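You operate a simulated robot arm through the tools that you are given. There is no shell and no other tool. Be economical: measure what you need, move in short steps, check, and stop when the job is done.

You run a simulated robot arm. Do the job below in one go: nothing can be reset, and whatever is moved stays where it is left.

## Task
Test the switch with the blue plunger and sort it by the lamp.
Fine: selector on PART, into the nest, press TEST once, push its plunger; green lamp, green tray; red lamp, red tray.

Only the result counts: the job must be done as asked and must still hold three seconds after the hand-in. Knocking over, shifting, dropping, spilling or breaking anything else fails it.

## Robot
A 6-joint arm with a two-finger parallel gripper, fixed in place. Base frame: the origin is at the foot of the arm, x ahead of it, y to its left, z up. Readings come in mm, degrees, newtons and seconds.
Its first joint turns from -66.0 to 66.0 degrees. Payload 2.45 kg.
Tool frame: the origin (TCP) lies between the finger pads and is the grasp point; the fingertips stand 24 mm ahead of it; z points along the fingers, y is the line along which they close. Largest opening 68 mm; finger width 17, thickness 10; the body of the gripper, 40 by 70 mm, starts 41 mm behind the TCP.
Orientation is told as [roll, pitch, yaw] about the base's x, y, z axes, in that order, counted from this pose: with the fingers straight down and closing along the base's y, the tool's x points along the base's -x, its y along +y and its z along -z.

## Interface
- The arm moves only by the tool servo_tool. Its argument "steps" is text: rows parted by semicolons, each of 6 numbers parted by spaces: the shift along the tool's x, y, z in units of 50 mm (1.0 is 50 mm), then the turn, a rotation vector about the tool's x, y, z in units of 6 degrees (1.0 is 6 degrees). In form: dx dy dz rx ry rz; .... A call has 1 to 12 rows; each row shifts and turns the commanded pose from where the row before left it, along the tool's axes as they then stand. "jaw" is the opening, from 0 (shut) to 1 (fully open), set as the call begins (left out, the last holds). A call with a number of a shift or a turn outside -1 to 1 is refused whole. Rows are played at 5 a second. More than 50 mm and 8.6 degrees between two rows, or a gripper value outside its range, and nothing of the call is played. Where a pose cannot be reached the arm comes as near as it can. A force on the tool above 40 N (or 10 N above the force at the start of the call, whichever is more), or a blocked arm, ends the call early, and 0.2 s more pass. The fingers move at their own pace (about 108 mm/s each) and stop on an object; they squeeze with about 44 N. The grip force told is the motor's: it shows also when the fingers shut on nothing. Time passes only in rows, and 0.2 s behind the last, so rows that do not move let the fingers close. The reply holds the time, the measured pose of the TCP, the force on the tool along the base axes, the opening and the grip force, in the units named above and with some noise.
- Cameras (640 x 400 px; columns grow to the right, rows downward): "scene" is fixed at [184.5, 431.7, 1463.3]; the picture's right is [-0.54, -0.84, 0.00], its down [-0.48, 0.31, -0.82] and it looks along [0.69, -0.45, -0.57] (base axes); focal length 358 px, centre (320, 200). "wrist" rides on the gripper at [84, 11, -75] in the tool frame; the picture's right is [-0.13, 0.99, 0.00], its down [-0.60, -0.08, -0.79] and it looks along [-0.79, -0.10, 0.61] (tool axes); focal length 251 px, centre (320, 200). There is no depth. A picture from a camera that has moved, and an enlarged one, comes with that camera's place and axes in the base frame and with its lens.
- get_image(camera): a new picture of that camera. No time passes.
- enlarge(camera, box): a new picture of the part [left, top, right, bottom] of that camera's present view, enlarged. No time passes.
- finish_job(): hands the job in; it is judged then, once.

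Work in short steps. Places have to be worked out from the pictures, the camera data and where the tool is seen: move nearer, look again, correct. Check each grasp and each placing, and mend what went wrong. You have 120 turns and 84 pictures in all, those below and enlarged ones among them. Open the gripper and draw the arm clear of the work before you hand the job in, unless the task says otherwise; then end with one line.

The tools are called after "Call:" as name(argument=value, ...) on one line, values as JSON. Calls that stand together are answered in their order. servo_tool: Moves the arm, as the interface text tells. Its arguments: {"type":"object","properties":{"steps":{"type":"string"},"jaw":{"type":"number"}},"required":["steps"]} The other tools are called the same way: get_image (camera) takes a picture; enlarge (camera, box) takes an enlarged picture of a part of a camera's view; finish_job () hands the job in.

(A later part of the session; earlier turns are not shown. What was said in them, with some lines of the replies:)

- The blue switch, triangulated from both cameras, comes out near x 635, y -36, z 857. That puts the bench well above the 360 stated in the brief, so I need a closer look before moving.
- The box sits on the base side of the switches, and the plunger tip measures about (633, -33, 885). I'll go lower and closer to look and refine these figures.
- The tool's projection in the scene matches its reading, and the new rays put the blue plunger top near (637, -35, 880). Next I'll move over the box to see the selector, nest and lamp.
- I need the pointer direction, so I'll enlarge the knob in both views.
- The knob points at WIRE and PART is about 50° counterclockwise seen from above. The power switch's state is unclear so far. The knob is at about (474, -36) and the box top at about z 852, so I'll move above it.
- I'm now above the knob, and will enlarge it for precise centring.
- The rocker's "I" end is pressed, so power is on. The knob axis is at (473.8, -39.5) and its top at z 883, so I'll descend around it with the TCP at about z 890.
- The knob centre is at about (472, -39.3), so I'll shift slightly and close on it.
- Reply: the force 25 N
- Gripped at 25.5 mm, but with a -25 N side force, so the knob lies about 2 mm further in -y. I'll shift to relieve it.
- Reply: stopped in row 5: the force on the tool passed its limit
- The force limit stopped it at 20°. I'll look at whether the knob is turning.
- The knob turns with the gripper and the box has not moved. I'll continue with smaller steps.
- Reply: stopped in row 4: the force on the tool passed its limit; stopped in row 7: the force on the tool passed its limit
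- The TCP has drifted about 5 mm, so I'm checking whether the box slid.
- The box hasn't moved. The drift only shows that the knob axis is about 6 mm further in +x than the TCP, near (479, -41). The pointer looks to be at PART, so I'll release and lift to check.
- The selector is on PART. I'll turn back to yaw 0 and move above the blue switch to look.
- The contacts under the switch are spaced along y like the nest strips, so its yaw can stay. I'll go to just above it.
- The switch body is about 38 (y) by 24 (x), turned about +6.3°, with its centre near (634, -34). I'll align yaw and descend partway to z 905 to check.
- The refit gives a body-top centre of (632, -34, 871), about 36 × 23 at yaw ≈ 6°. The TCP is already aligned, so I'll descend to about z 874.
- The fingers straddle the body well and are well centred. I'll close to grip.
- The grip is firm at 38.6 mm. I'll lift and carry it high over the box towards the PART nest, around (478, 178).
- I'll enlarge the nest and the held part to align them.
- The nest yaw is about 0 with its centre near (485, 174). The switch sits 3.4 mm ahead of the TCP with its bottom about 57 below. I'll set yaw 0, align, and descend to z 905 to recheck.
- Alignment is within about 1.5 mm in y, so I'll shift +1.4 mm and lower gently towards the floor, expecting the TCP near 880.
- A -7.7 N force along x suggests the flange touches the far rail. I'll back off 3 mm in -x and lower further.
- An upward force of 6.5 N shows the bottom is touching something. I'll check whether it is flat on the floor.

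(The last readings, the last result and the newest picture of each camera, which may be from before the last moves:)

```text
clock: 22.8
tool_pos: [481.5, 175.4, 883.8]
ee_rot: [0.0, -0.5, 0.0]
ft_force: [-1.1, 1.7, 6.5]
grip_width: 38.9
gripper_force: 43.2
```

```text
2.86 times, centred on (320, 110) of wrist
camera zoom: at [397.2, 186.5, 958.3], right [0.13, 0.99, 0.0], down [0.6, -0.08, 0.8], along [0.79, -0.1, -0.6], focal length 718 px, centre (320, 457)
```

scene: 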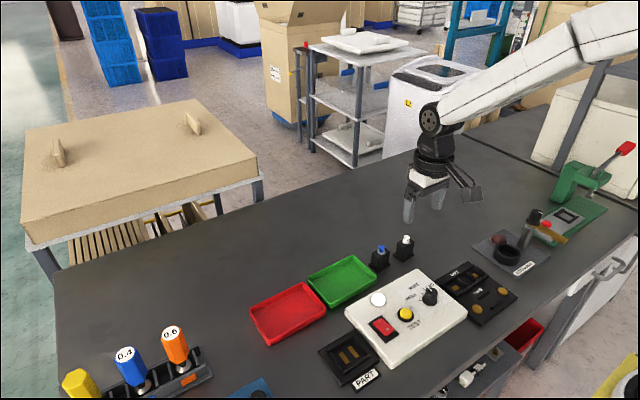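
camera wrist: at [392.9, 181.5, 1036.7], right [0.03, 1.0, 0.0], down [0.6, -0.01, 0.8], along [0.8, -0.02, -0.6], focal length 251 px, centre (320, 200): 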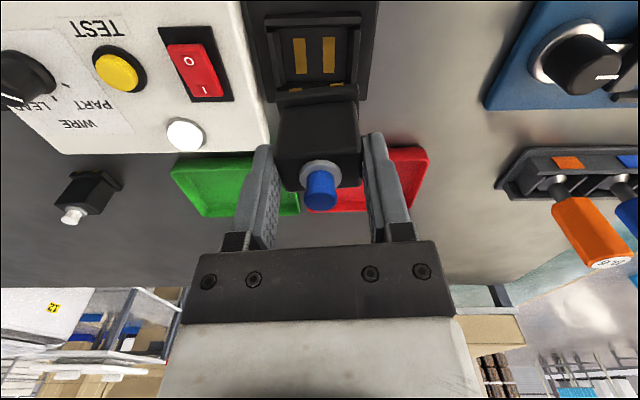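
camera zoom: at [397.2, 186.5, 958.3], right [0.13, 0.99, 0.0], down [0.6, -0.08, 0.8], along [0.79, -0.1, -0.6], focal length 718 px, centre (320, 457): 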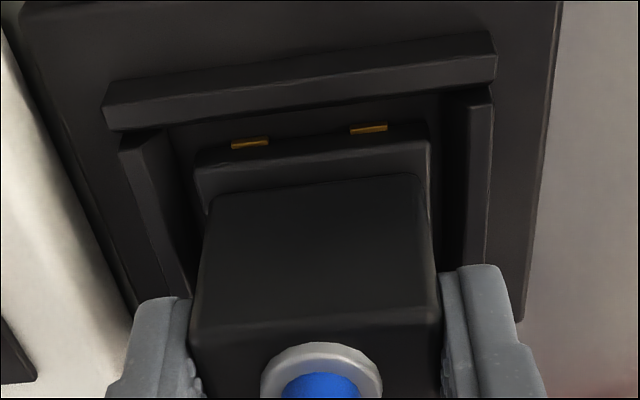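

There is more room on the -x and +y sides. I'll lift 2 mm, shift -2.5 in x and +1.2 in y, and lower again.

Call:
servo_tool(steps="0 0 -0.05 0 0 0; 0.05 0.024 0 0 0 0; 0 0 0.05 0 0 0; 0 0 0.04 0 0 0; 0 0 0 0 0 0")

Call:
enlarge(camera="wrist", box=[220, 40, 420, 180])

```text
clock: 24.0
tool_pos: [477.5, 176.7, 883.7]
ee_rot: [-0.1, -0.4, 0.1]
ft_force: [-2.0, -1.2, 9.5]
grip_width: 38.9
gripper_force: 44.0
stopped in row 5: the force on the tool passed its limit (the readings are from after the stop); the commanded pose is now the measured one
```

```text
2.86 times, centred on (320, 110) of wrist
camera zoom: at [394.2, 187.7, 958.4], right [0.13, 0.99, 0.0], down [0.6, -0.08, 0.8], along [0.79, -0.1, -0.6], focal length 718 px, centre (320, 457)
```

zoom: 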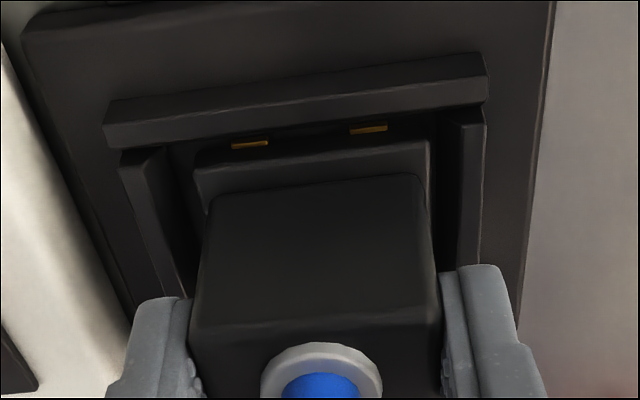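

The same contact height in both spots (about 883.7) means it is on the nest floor. I'll centre it at TCP (479.8, 176), touch down and release.

Call:
servo_tool(steps="0 0 -0.04 0 0 0; -0.045 -0.012 0 0 0 0; 0 0 0.045 0 0 0; 0 0 0 0 0 0")

Call:
enlarge(camera="wrist", box=[220, 40, 420, 180])

```text
clock: 25.0
tool_pos: [481.0, 175.8, 883.7]
ee_rot: [-0.1, -0.3, 0.0]
ft_force: [-5.2, -4.4, 19.7]
grip_width: 39.0
gripper_force: 44.0
```

```text
2.86 times, centred on (320, 110) of wrist
camera zoom: at [396.5, 186.7, 958.3], right [0.13, 0.99, 0.0], down [0.6, -0.08, 0.8], along [0.79, -0.1, -0.6], focal length 718 px, centre (320, 457)
```

zoom: 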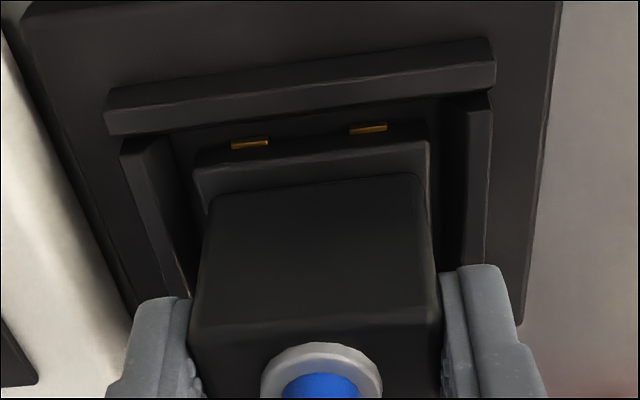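

Seated and centred. I'll open and lift off.

Call:
servo_tool(steps="0 0 0 0 0 0; 0 0 0 0 0 0; 0 0 -0.4 0 0 0; 0 0 -0.8 0 0 0; 0 0 -0.4 0 0 0; 0 0 0 0 0 0", jaw=0.8)

Call:
get_image(camera="wrist")

Call:
enlarge(camera="scene", box=[310, 270, 450, 390])

```text
clock: 26.4
tool_pos: [481.2, 176.5, 962.8]
ee_rot: [-0.1, -0.2, 0.1]
ft_force: [0.4, 0.1, 0.3]
grip_width: 54.4
gripper_force: 0.0
```

```text
34 pictures are left
camera wrist: at [396.3, 187.8, 1038.2], right [0.13, 0.99, 0.0], down [0.6, -0.08, 0.8], along [0.79, -0.1, -0.6], focal length 251 px, centre (320, 200)
```

wrist: 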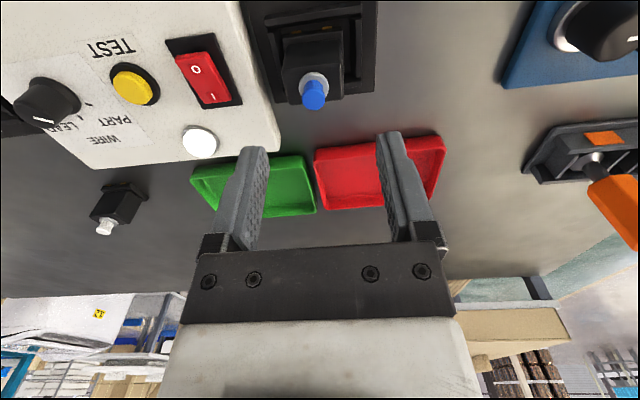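

```text
3.33 times, centred on (380, 330) of scene
camera zoom: at [184.5, 431.7, 1463.3], right [-0.54, -0.84, 0.0], down [-0.48, 0.31, -0.82], along [0.69, -0.45, -0.57], focal length 1192 px, centre (120, -233)
```

zoom: 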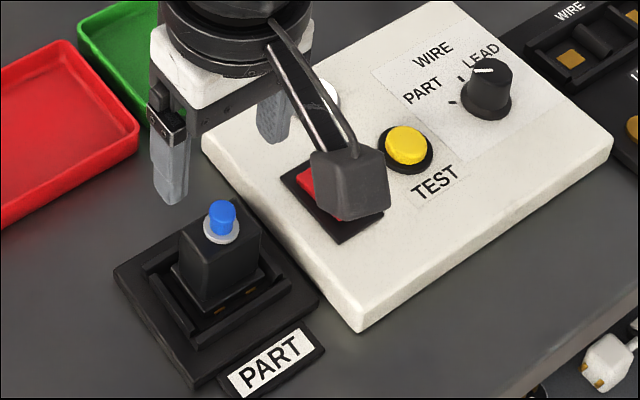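

The switch stands properly in the nest. I'll close the jaw and move above TEST, near (478, 32).

Call:
servo_tool(steps="0.02 -0.963 0.1 0 0 0; 0.02 -0.963 0.2 0 0 0; 0.02 -0.963 0.2 0 0 0; 0 0 0 0 0 0; 0 0 0 0 0 0", jaw=0)

Call:
get_image(camera="wrist")

```text
clock: 27.6
tool_pos: [478.3, 32.7, 935.2]
ee_rot: [0.0, -0.5, 0.0]
ft_force: [-0.2, -0.4, -0.3]
grip_width: 0.0
gripper_force: 23.2
```

```text
32 pictures are left
camera wrist: at [393.9, 43.1, 1011.0], right [0.13, 0.99, 0.0], down [0.6, -0.08, 0.8], along [0.79, -0.1, -0.6], focal length 251 px, centre (320, 200)
```

wrist: 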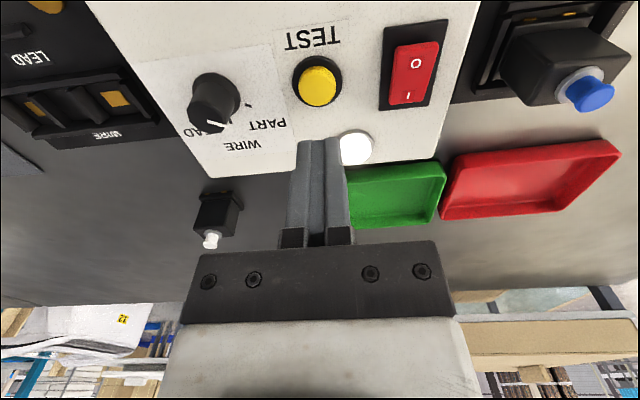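

TEST's top is at about (478, 31.5, 854). I'll shift -1.2 mm in y and come down to just above it.

Call:
servo_tool(steps="0 -0.024 0.5 0 0 0; 0 0 0.4 0 0 0; 0 0 0 0 0 0")

Call:
enlarge(camera="scene", box=[360, 250, 450, 340])

Call:
enlarge(camera="wrist", box=[240, 80, 400, 200])

```text
clock: 28.4
tool_pos: [479.8, 30.5, 892.4]
ee_rot: [-0.1, -0.4, 0.0]
ft_force: [-0.8, -0.7, 0.1]
grip_width: 0.4
gripper_force: 23.5
```

```text
4.44 times, centred on (405, 295) of scene
camera zoom: at [184.5, 431.7, 1463.3], right [-0.54, -0.84, 0.0], down [-0.48, 0.31, -0.82], along [0.69, -0.45, -0.57], focal length 1590 px, centre (-58, -222)
```

zoom: 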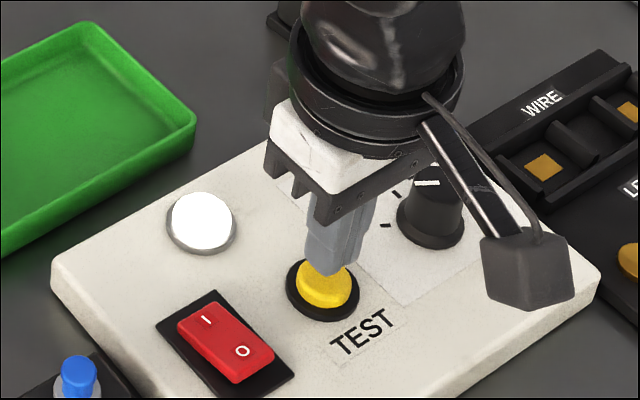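

```text
3.33 times, centred on (320, 140) of wrist
camera zoom: at [394.7, 41.5, 966.3], right [0.13, 0.99, 0.0], down [0.6, -0.08, 0.8], along [0.79, -0.1, -0.6], focal length 838 px, centre (320, 400)
```

zoom: 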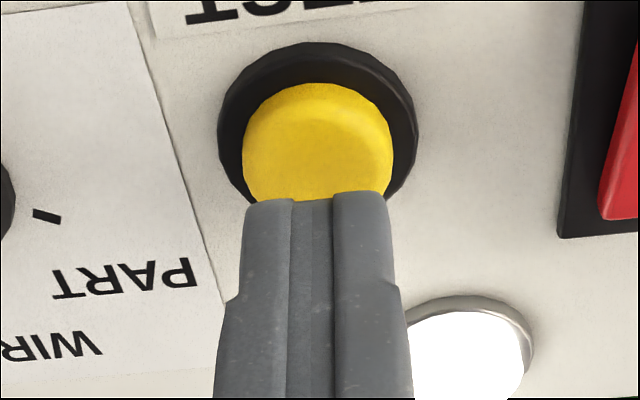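

Aligned. I'll press down in small steps and the force will tell when it bottoms.

Call:
servo_tool(steps="0.02 0 0.2 0 0 0; 0 0 0.06 0 0 0; 0 0 0.04 0 0 0; 0 0 0.04 0 0 0; 0 0 0.04 0 0 0; 0 0 0 0 0 0")

Call:
enlarge(camera="scene", box=[360, 250, 450, 340])

```text
clock: 29.8
tool_pos: [476.3, 30.1, 874.4]
ee_rot: [-0.1, -0.4, 0.0]
ft_force: [0.2, -0.7, 3.3]
grip_width: 0.1
gripper_force: 23.9
```

```text
4.44 times, centred on (405, 295) of scene
camera zoom: at [184.4, 431.7, 1463.3], right [-0.54, -0.84, 0.0], down [-0.48, 0.31, -0.82], along [0.69, -0.45, -0.57], focal length 1590 px, centre (-58, -222)
```

zoom: 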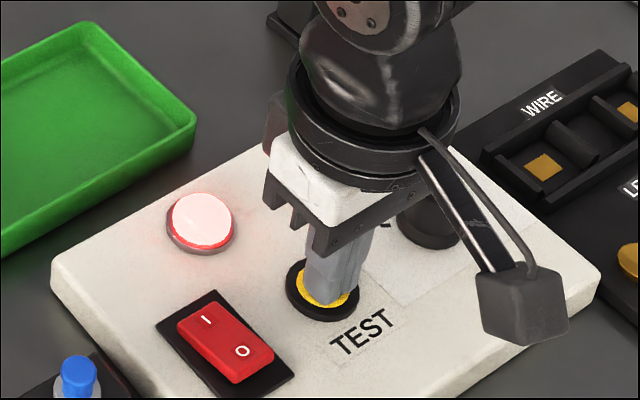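

The button registered and the lamp glows reddish. I'll lift off and look.

Call:
servo_tool(steps="0 0 -0.3 0 0 0; 0 0 -0.8 0 0 0; 0 0 0 0 0 0")

Call:
enlarge(camera="scene", box=[330, 250, 450, 370])

```text
clock: 30.6
tool_pos: [474.9, 30.1, 928.1]
ee_rot: [-0.2, -0.3, 0.0]
ft_force: [-0.8, 0.0, -0.8]
grip_width: 0.1
gripper_force: 23.6
```

```text
3.33 times, centred on (390, 310) of scene
camera zoom: at [184.5, 431.7, 1463.3], right [-0.54, -0.84, 0.0], down [-0.48, 0.31, -0.82], along [0.69, -0.45, -0.57], focal length 1192 px, centre (87, -167)
```

zoom: 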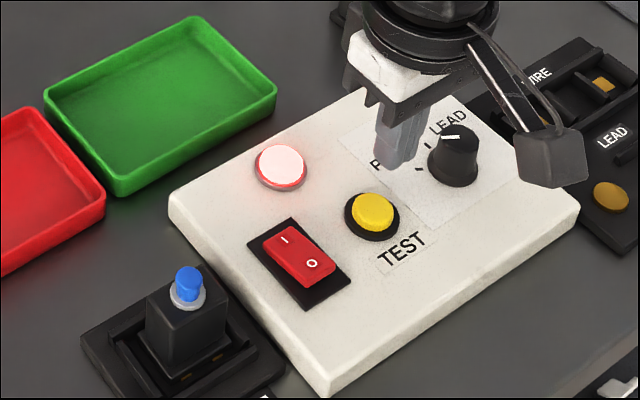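

The lamp is red before the plunger is pushed. I'll move above the plunger, at about (484, 176, 890).

Call:
servo_tool(steps="-0.06 0.6 -0.35 0 0 0; -0.06 0.8 0 0 0 0; -0.06 0.8 0 0 0 0; 0 0.72 0 0 0 0; 0 0 0 0 0 0", jaw=0)

Call:
get_image(camera="wrist")

Call:
enlarge(camera="scene", box=[320, 270, 420, 390])

```text
clock: 31.8
tool_pos: [484.9, 178.4, 945.2]
ee_rot: [-0.1, -0.2, 0.1]
ft_force: [-0.1, -0.4, 0.3]
grip_width: 0.0
gripper_force: 23.4
```

```text
27 pictures are left
camera wrist: at [400.9, 189.0, 1020.7], right [0.13, 0.99, 0.0], down [0.6, -0.08, 0.8], along [0.79, -0.1, -0.6], focal length 251 px, centre (320, 200)
```

wrist: 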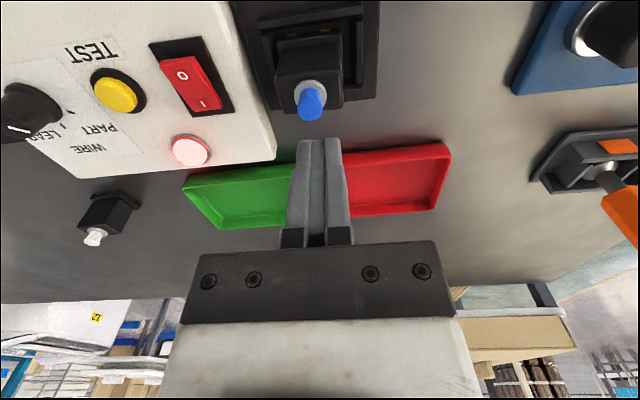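

```text
3.33 times, centred on (370, 330) of scene
camera zoom: at [184.4, 431.8, 1463.3], right [-0.54, -0.84, 0.0], down [-0.48, 0.31, -0.82], along [0.69, -0.45, -0.57], focal length 1192 px, centre (153, -233)
```

zoom: 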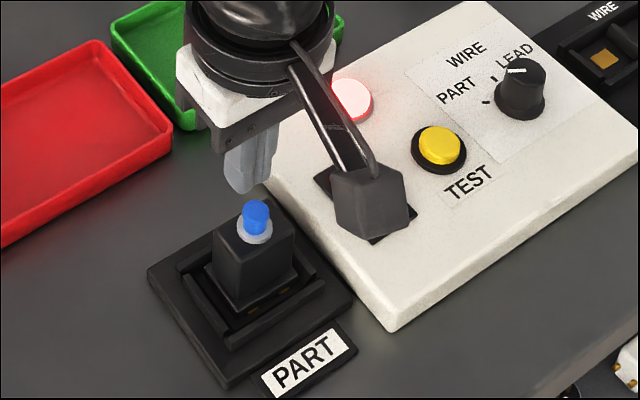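

The plunger is at about (482.5, 174), so I'll correct by (-2.2, -4.5) and descend to just above it.

Call:
servo_tool(steps="0.044 -0.085 0 0 0 0; 0 0 0.3 0 0 0; 0 0 0.16 0 0 0; 0 0 0 0 0 0")

Call:
enlarge(camera="wrist", box=[240, 80, 400, 200])

Call:
enlarge(camera="scene", box=[320, 270, 420, 390])

```text
clock: 32.8
tool_pos: [483.3, 172.4, 923.8]
ee_rot: [-0.1, -0.5, -0.1]
ft_force: [0.2, 0.0, 0.3]
grip_width: 0.0
gripper_force: 23.2
```

```text
3.33 times, centred on (320, 140) of wrist
camera zoom: at [399.4, 183.4, 998.6], right [0.13, 0.99, 0.0], down [0.6, -0.08, 0.8], along [0.79, -0.1, -0.6], focal length 838 px, centre (320, 400)
```

zoom: 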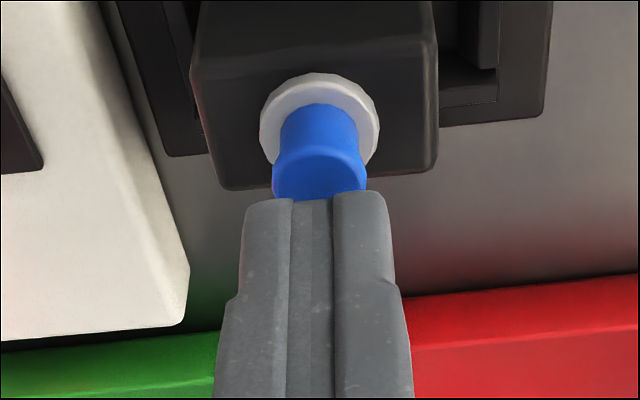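

```text
3.33 times, centred on (370, 330) of scene
camera zoom: at [184.5, 431.7, 1463.3], right [-0.54, -0.84, 0.0], down [-0.48, 0.31, -0.82], along [0.69, -0.45, -0.57], focal length 1192 px, centre (153, -233)
```

zoom: 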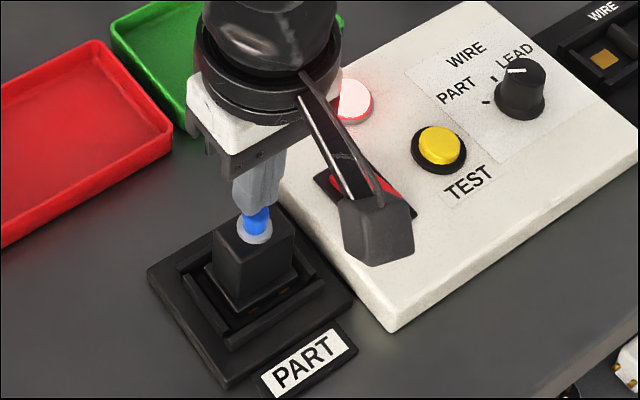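

Well centred. I'll press the plunger gently and hold, then look at the lamp.

Call:
servo_tool(steps="0 0 0.18 0 0 0; 0 0 0.04 0 0 0; 0 0 0.04 0 0 0; 0 0 0.04 0 0 0; 0 0 0 0 0 0")

Call:
enlarge(camera="scene", box=[320, 270, 420, 390])

```text
clock: 34.0
tool_pos: [484.5, 170.7, 909.5]
ee_rot: [-0.1, -0.4, -0.1]
ft_force: [0.0, -2.7, 12.2]
grip_width: 0.0
gripper_force: 23.9
```

```text
3.33 times, centred on (370, 330) of scene
camera zoom: at [184.3, 431.6, 1463.4], right [-0.54, -0.84, 0.0], down [-0.48, 0.31, -0.82], along [0.69, -0.45, -0.57], focal length 1192 px, centre (153, -233)
```

zoom: 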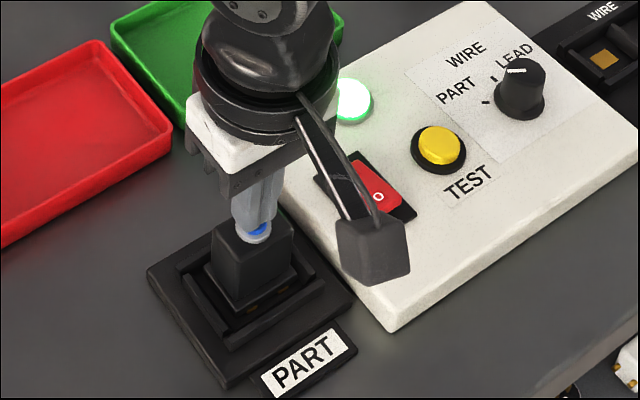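

With the plunger pushed the lamp went green, so the part is for the green tray. I'll lift off and look again.

Call:
servo_tool(steps="0 0 -0.3 0 0 0; 0 0 -0.7 0 0 0; 0 0 0 0 0 0")

Call:
get_image(camera="wrist")

Call:
enlarge(camera="scene", box=[320, 270, 420, 390])

```text
clock: 34.8
tool_pos: [483.2, 172.2, 959.5]
ee_rot: [0.0, -0.3, 0.0]
ft_force: [-0.6, 0.1, -0.1]
grip_width: 0.2
gripper_force: 23.6
```

```text
22 pictures are left
camera wrist: at [398.9, 183.5, 1033.6], right [0.13, 0.99, 0.0], down [0.6, -0.08, 0.8], along [0.79, -0.1, -0.6], focal length 251 px, centre (320, 200)
```

wrist: 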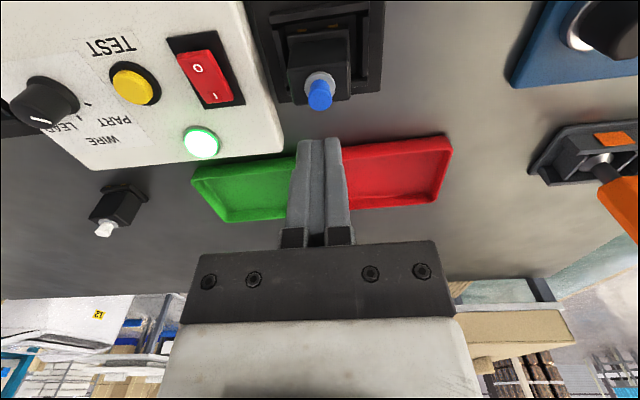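

```text
3.33 times, centred on (370, 330) of scene
camera zoom: at [184.5, 431.7, 1463.3], right [-0.54, -0.84, 0.0], down [-0.48, 0.31, -0.82], along [0.69, -0.45, -0.57], focal length 1192 px, centre (153, -233)
```

zoom: 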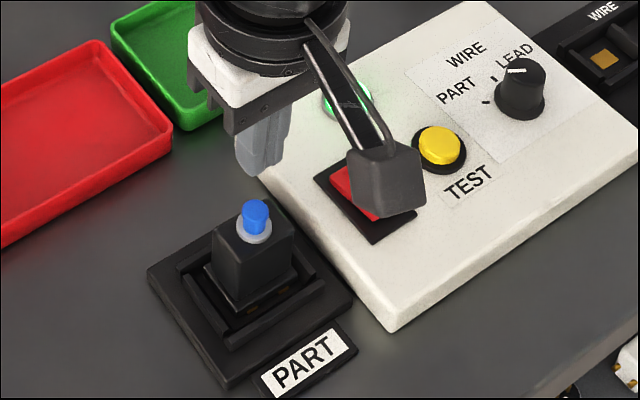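

The lamp stays green. I'll open, return to the release pose around (481, 175.5, 884) and regrip the switch.

Call:
servo_tool(steps="0.05 0.06 0 0 0 0; 0 0 0 0 0 0; 0 0 0.5 0 0 0; 0 0 0.5 0 0 0; 0 0 0.45 0 0 0; 0 0 0 0 0 0", jaw=0.8)

Call:
get_image(camera="wrist")

```text
clock: 36.2
tool_pos: [482.3, 176.0, 886.6]
ee_rot: [-0.2, -0.4, 0.0]
ft_force: [-0.7, 0.0, -0.3]
grip_width: 54.3
gripper_force: 0.1
```

```text
20 pictures are left
camera wrist: at [398.1, 186.3, 960.8], right [0.13, 0.99, 0.0], down [0.6, -0.08, 0.8], along [0.79, -0.1, -0.6], focal length 251 px, centre (320, 200)
```

wrist: 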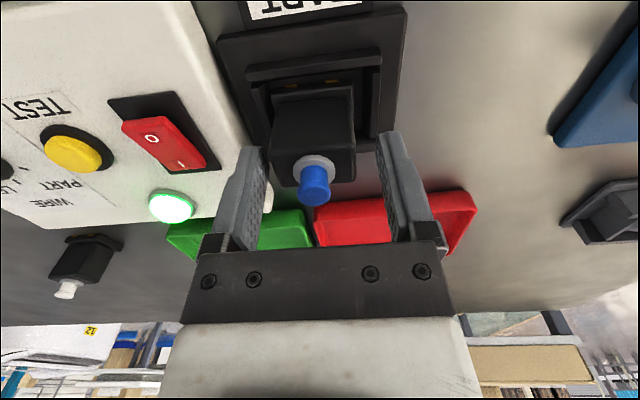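

The body is about 2 mm to the -y side, so I'll nudge over, go slightly lower and grip.

Call:
servo_tool(steps="0 -0.045 0.04 0 0 0; 0 0 0 0 0 0", jaw=0.8)

Call:
servo_tool(steps="0 0 0 0 0 0; 0 0 0 0 0 0; 0 0 0 0 0 0", jaw=0.3)

```text
clock: 36.8
tool_pos: [481.6, 172.6, 884.3]
ee_rot: [-0.1, -0.4, 0.0]
ft_force: [-0.6, 0.2, -0.8]
grip_width: 54.5
gripper_force: 0.0
```

```text
clock: 37.6
tool_pos: [482.5, 173.5, 885.5]
ee_rot: [-0.1, -0.5, 0.0]
ft_force: [-0.4, 0.1, 1.0]
grip_width: 38.8
gripper_force: 44.1
```

Gripped at 38.8 mm. I'll lift and carry it over the green tray, around (640, 78).

Call:
servo_tool(steps="0 0 -0.3 0 0 0; 0 0 -0.6 0 0 0; 0 0 -0.6 0 0 0; -0.632 -0.384 0 0 0 0; -0.632 -0.384 0 0 0 0; -0.632 -0.384 0 0 0 0; -0.632 -0.384 0 0 0 0; -0.632 -0.384 0 0 0 0; 0 0 0 0 0 0")

Call:
get_image(camera="wrist")

Call:
get_image(camera="scene")

```text
clock: 39.6
tool_pos: [641.6, 76.5, 963.3]
ee_rot: [-0.2, -0.4, 0.0]
ft_force: [-0.4, 0.1, -0.4]
grip_width: 38.6
gripper_force: 43.9
```

```text
19 pictures are left
camera wrist: at [557.0, 87.7, 1037.1], right [0.13, 0.99, 0.0], down [0.6, -0.08, 0.8], along [0.79, -0.1, -0.6], focal length 251 px, centre (320, 200)
```

wrist: 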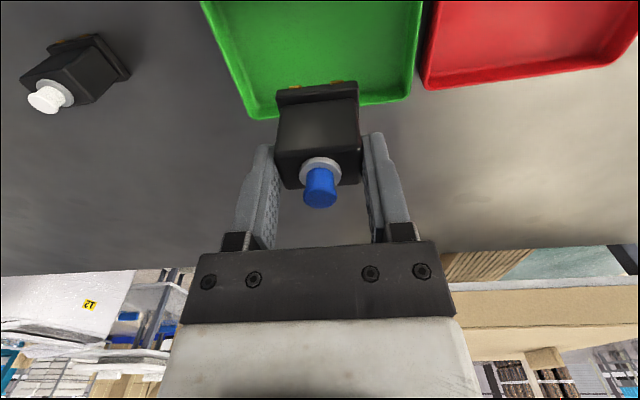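

```text
18 pictures are left
```

scene: 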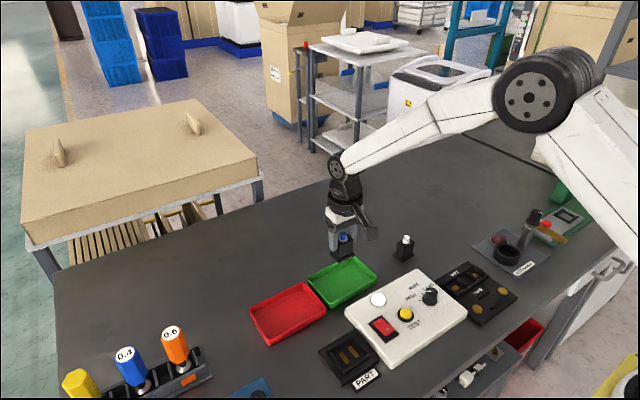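

The tray spans roughly x 592–691 and y 11–150, and the part hangs over its middle. I'll shift 4 mm in -x and descend to just above the tray floor.

Call:
servo_tool(steps="0.08 0.05 0.3 0 0 0; 0 0 0.6 0 0 0; 0 0 0.5 0 0 0; 0 0 0 0 0 0")

Call:
enlarge(camera="scene", box=[290, 210, 410, 320])

Call:
get_image(camera="wrist")

```text
clock: 40.6
tool_pos: [636.0, 79.4, 889.2]
ee_rot: [-0.1, -0.4, -0.1]
ft_force: [-0.2, -0.3, -0.9]
grip_width: 38.9
gripper_force: 43.5
```

```text
3.64 times, centred on (350, 265) of scene
camera zoom: at [184.5, 431.7, 1463.3], right [-0.54, -0.84, 0.0], down [-0.48, 0.31, -0.82], along [0.69, -0.45, -0.57], focal length 1300 px, centre (211, -36)
```

zoom: 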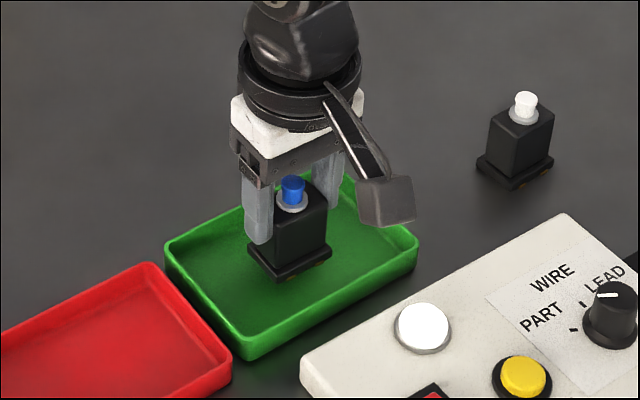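

```text
16 pictures are left
camera wrist: at [551.7, 90.5, 965.0], right [0.13, 0.99, 0.0], down [0.6, -0.08, 0.8], along [0.79, -0.1, -0.6], focal length 251 px, centre (320, 200)
```

wrist: 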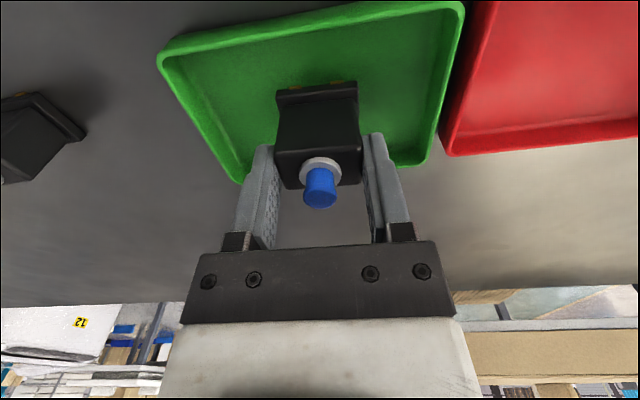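

The part hangs inside the tray. I'll lower it until the floor is felt.

Call:
servo_tool(steps="0 0 0.1 0 0 0; 0 0 0.06 0 0 0; 0 0 0.04 0 0 0; 0 0 0.04 0 0 0; 0 0 0 0 0 0")

```text
clock: 41.8
tool_pos: [634.6, 79.1, 878.7]
ee_rot: [-0.2, -0.4, 0.0]
ft_force: [0.6, 0.4, 1.0]
grip_width: 38.9
gripper_force: 43.9
```

Call:
servo_tool(steps="0 0 0.03 0 0 0; 0 0 0.03 0 0 0; 0 0 0 0 0 0")

```text
clock: 42.6
tool_pos: [634.9, 80.4, 877.8]
ee_rot: [-0.1, -0.6, 0.0]
ft_force: [-9.6, -2.0, 36.7]
grip_width: 38.7
gripper_force: 43.9
```

Firm floor contact at z ≈ 878. I'll ease up 1.5 mm, open and lift away.

Call:
servo_tool(steps="0 0 -0.03 0 0 0; 0 0 0 0 0 0")

Call:
servo_tool(steps="0 0 0 0 0 0; 0 0 0 0 0 0; 0 0 -0.4 0 0 0; 0 0 -0.8 0 0 0; 0 0 -0.8 0 0 0; 0 0 -0.8 0 0 0; 0 0 0 0 0 0", jaw=0.8)

Call:
get_image(camera="scene")

Call:
enlarge(camera="scene", box=[290, 210, 450, 370])

```text
clock: 43.2
tool_pos: [636.3, 79.9, 877.4]
ee_rot: [0.0, -0.6, 0.0]
ft_force: [-0.5, 0.3, 23.0]
grip_width: 38.9
gripper_force: 43.6
```

```text
clock: 44.8
tool_pos: [634.8, 82.4, 1014.7]
ee_rot: [-0.1, -0.2, 0.0]
ft_force: [-0.5, -0.4, -0.3]
grip_width: 54.2
gripper_force: 0.1
```

```text
15 pictures are left
```

scene: 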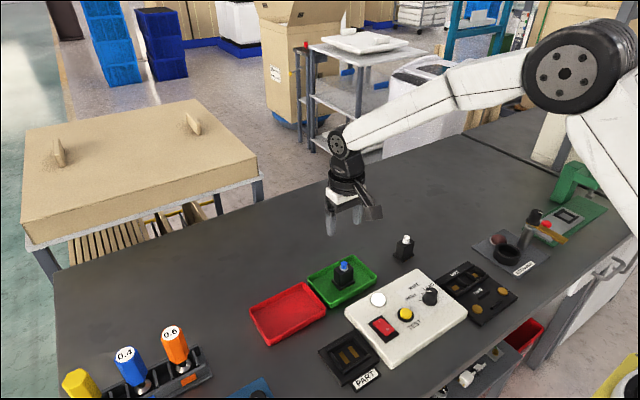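

```text
2.50 times, centred on (370, 290) of scene
camera zoom: at [184.5, 431.7, 1463.3], right [-0.54, -0.84, 0.0], down [-0.48, 0.31, -0.82], along [0.69, -0.45, -0.57], focal length 894 px, centre (195, -25)
```

zoom: 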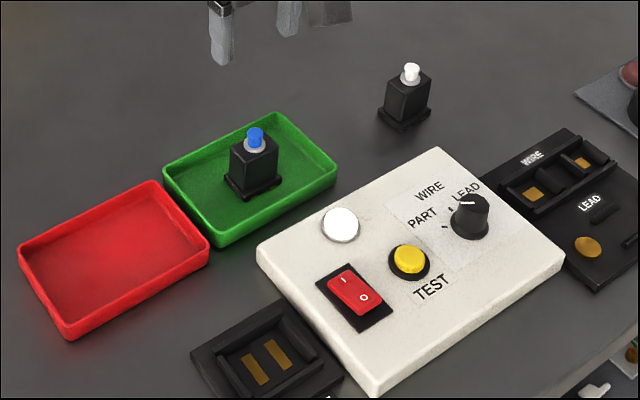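

The blue switch stands upright in the green tray, nothing else has been disturbed, and the arm is clear with the gripper open. I'm handing it in.

Call:
finish_job()

```text
The job is handed in.
```

The blue-plunger switch was tested with the selector on PART and one press of TEST; the lamp turned green when its plunger was pushed, and the switch now stands upright in the green tray.
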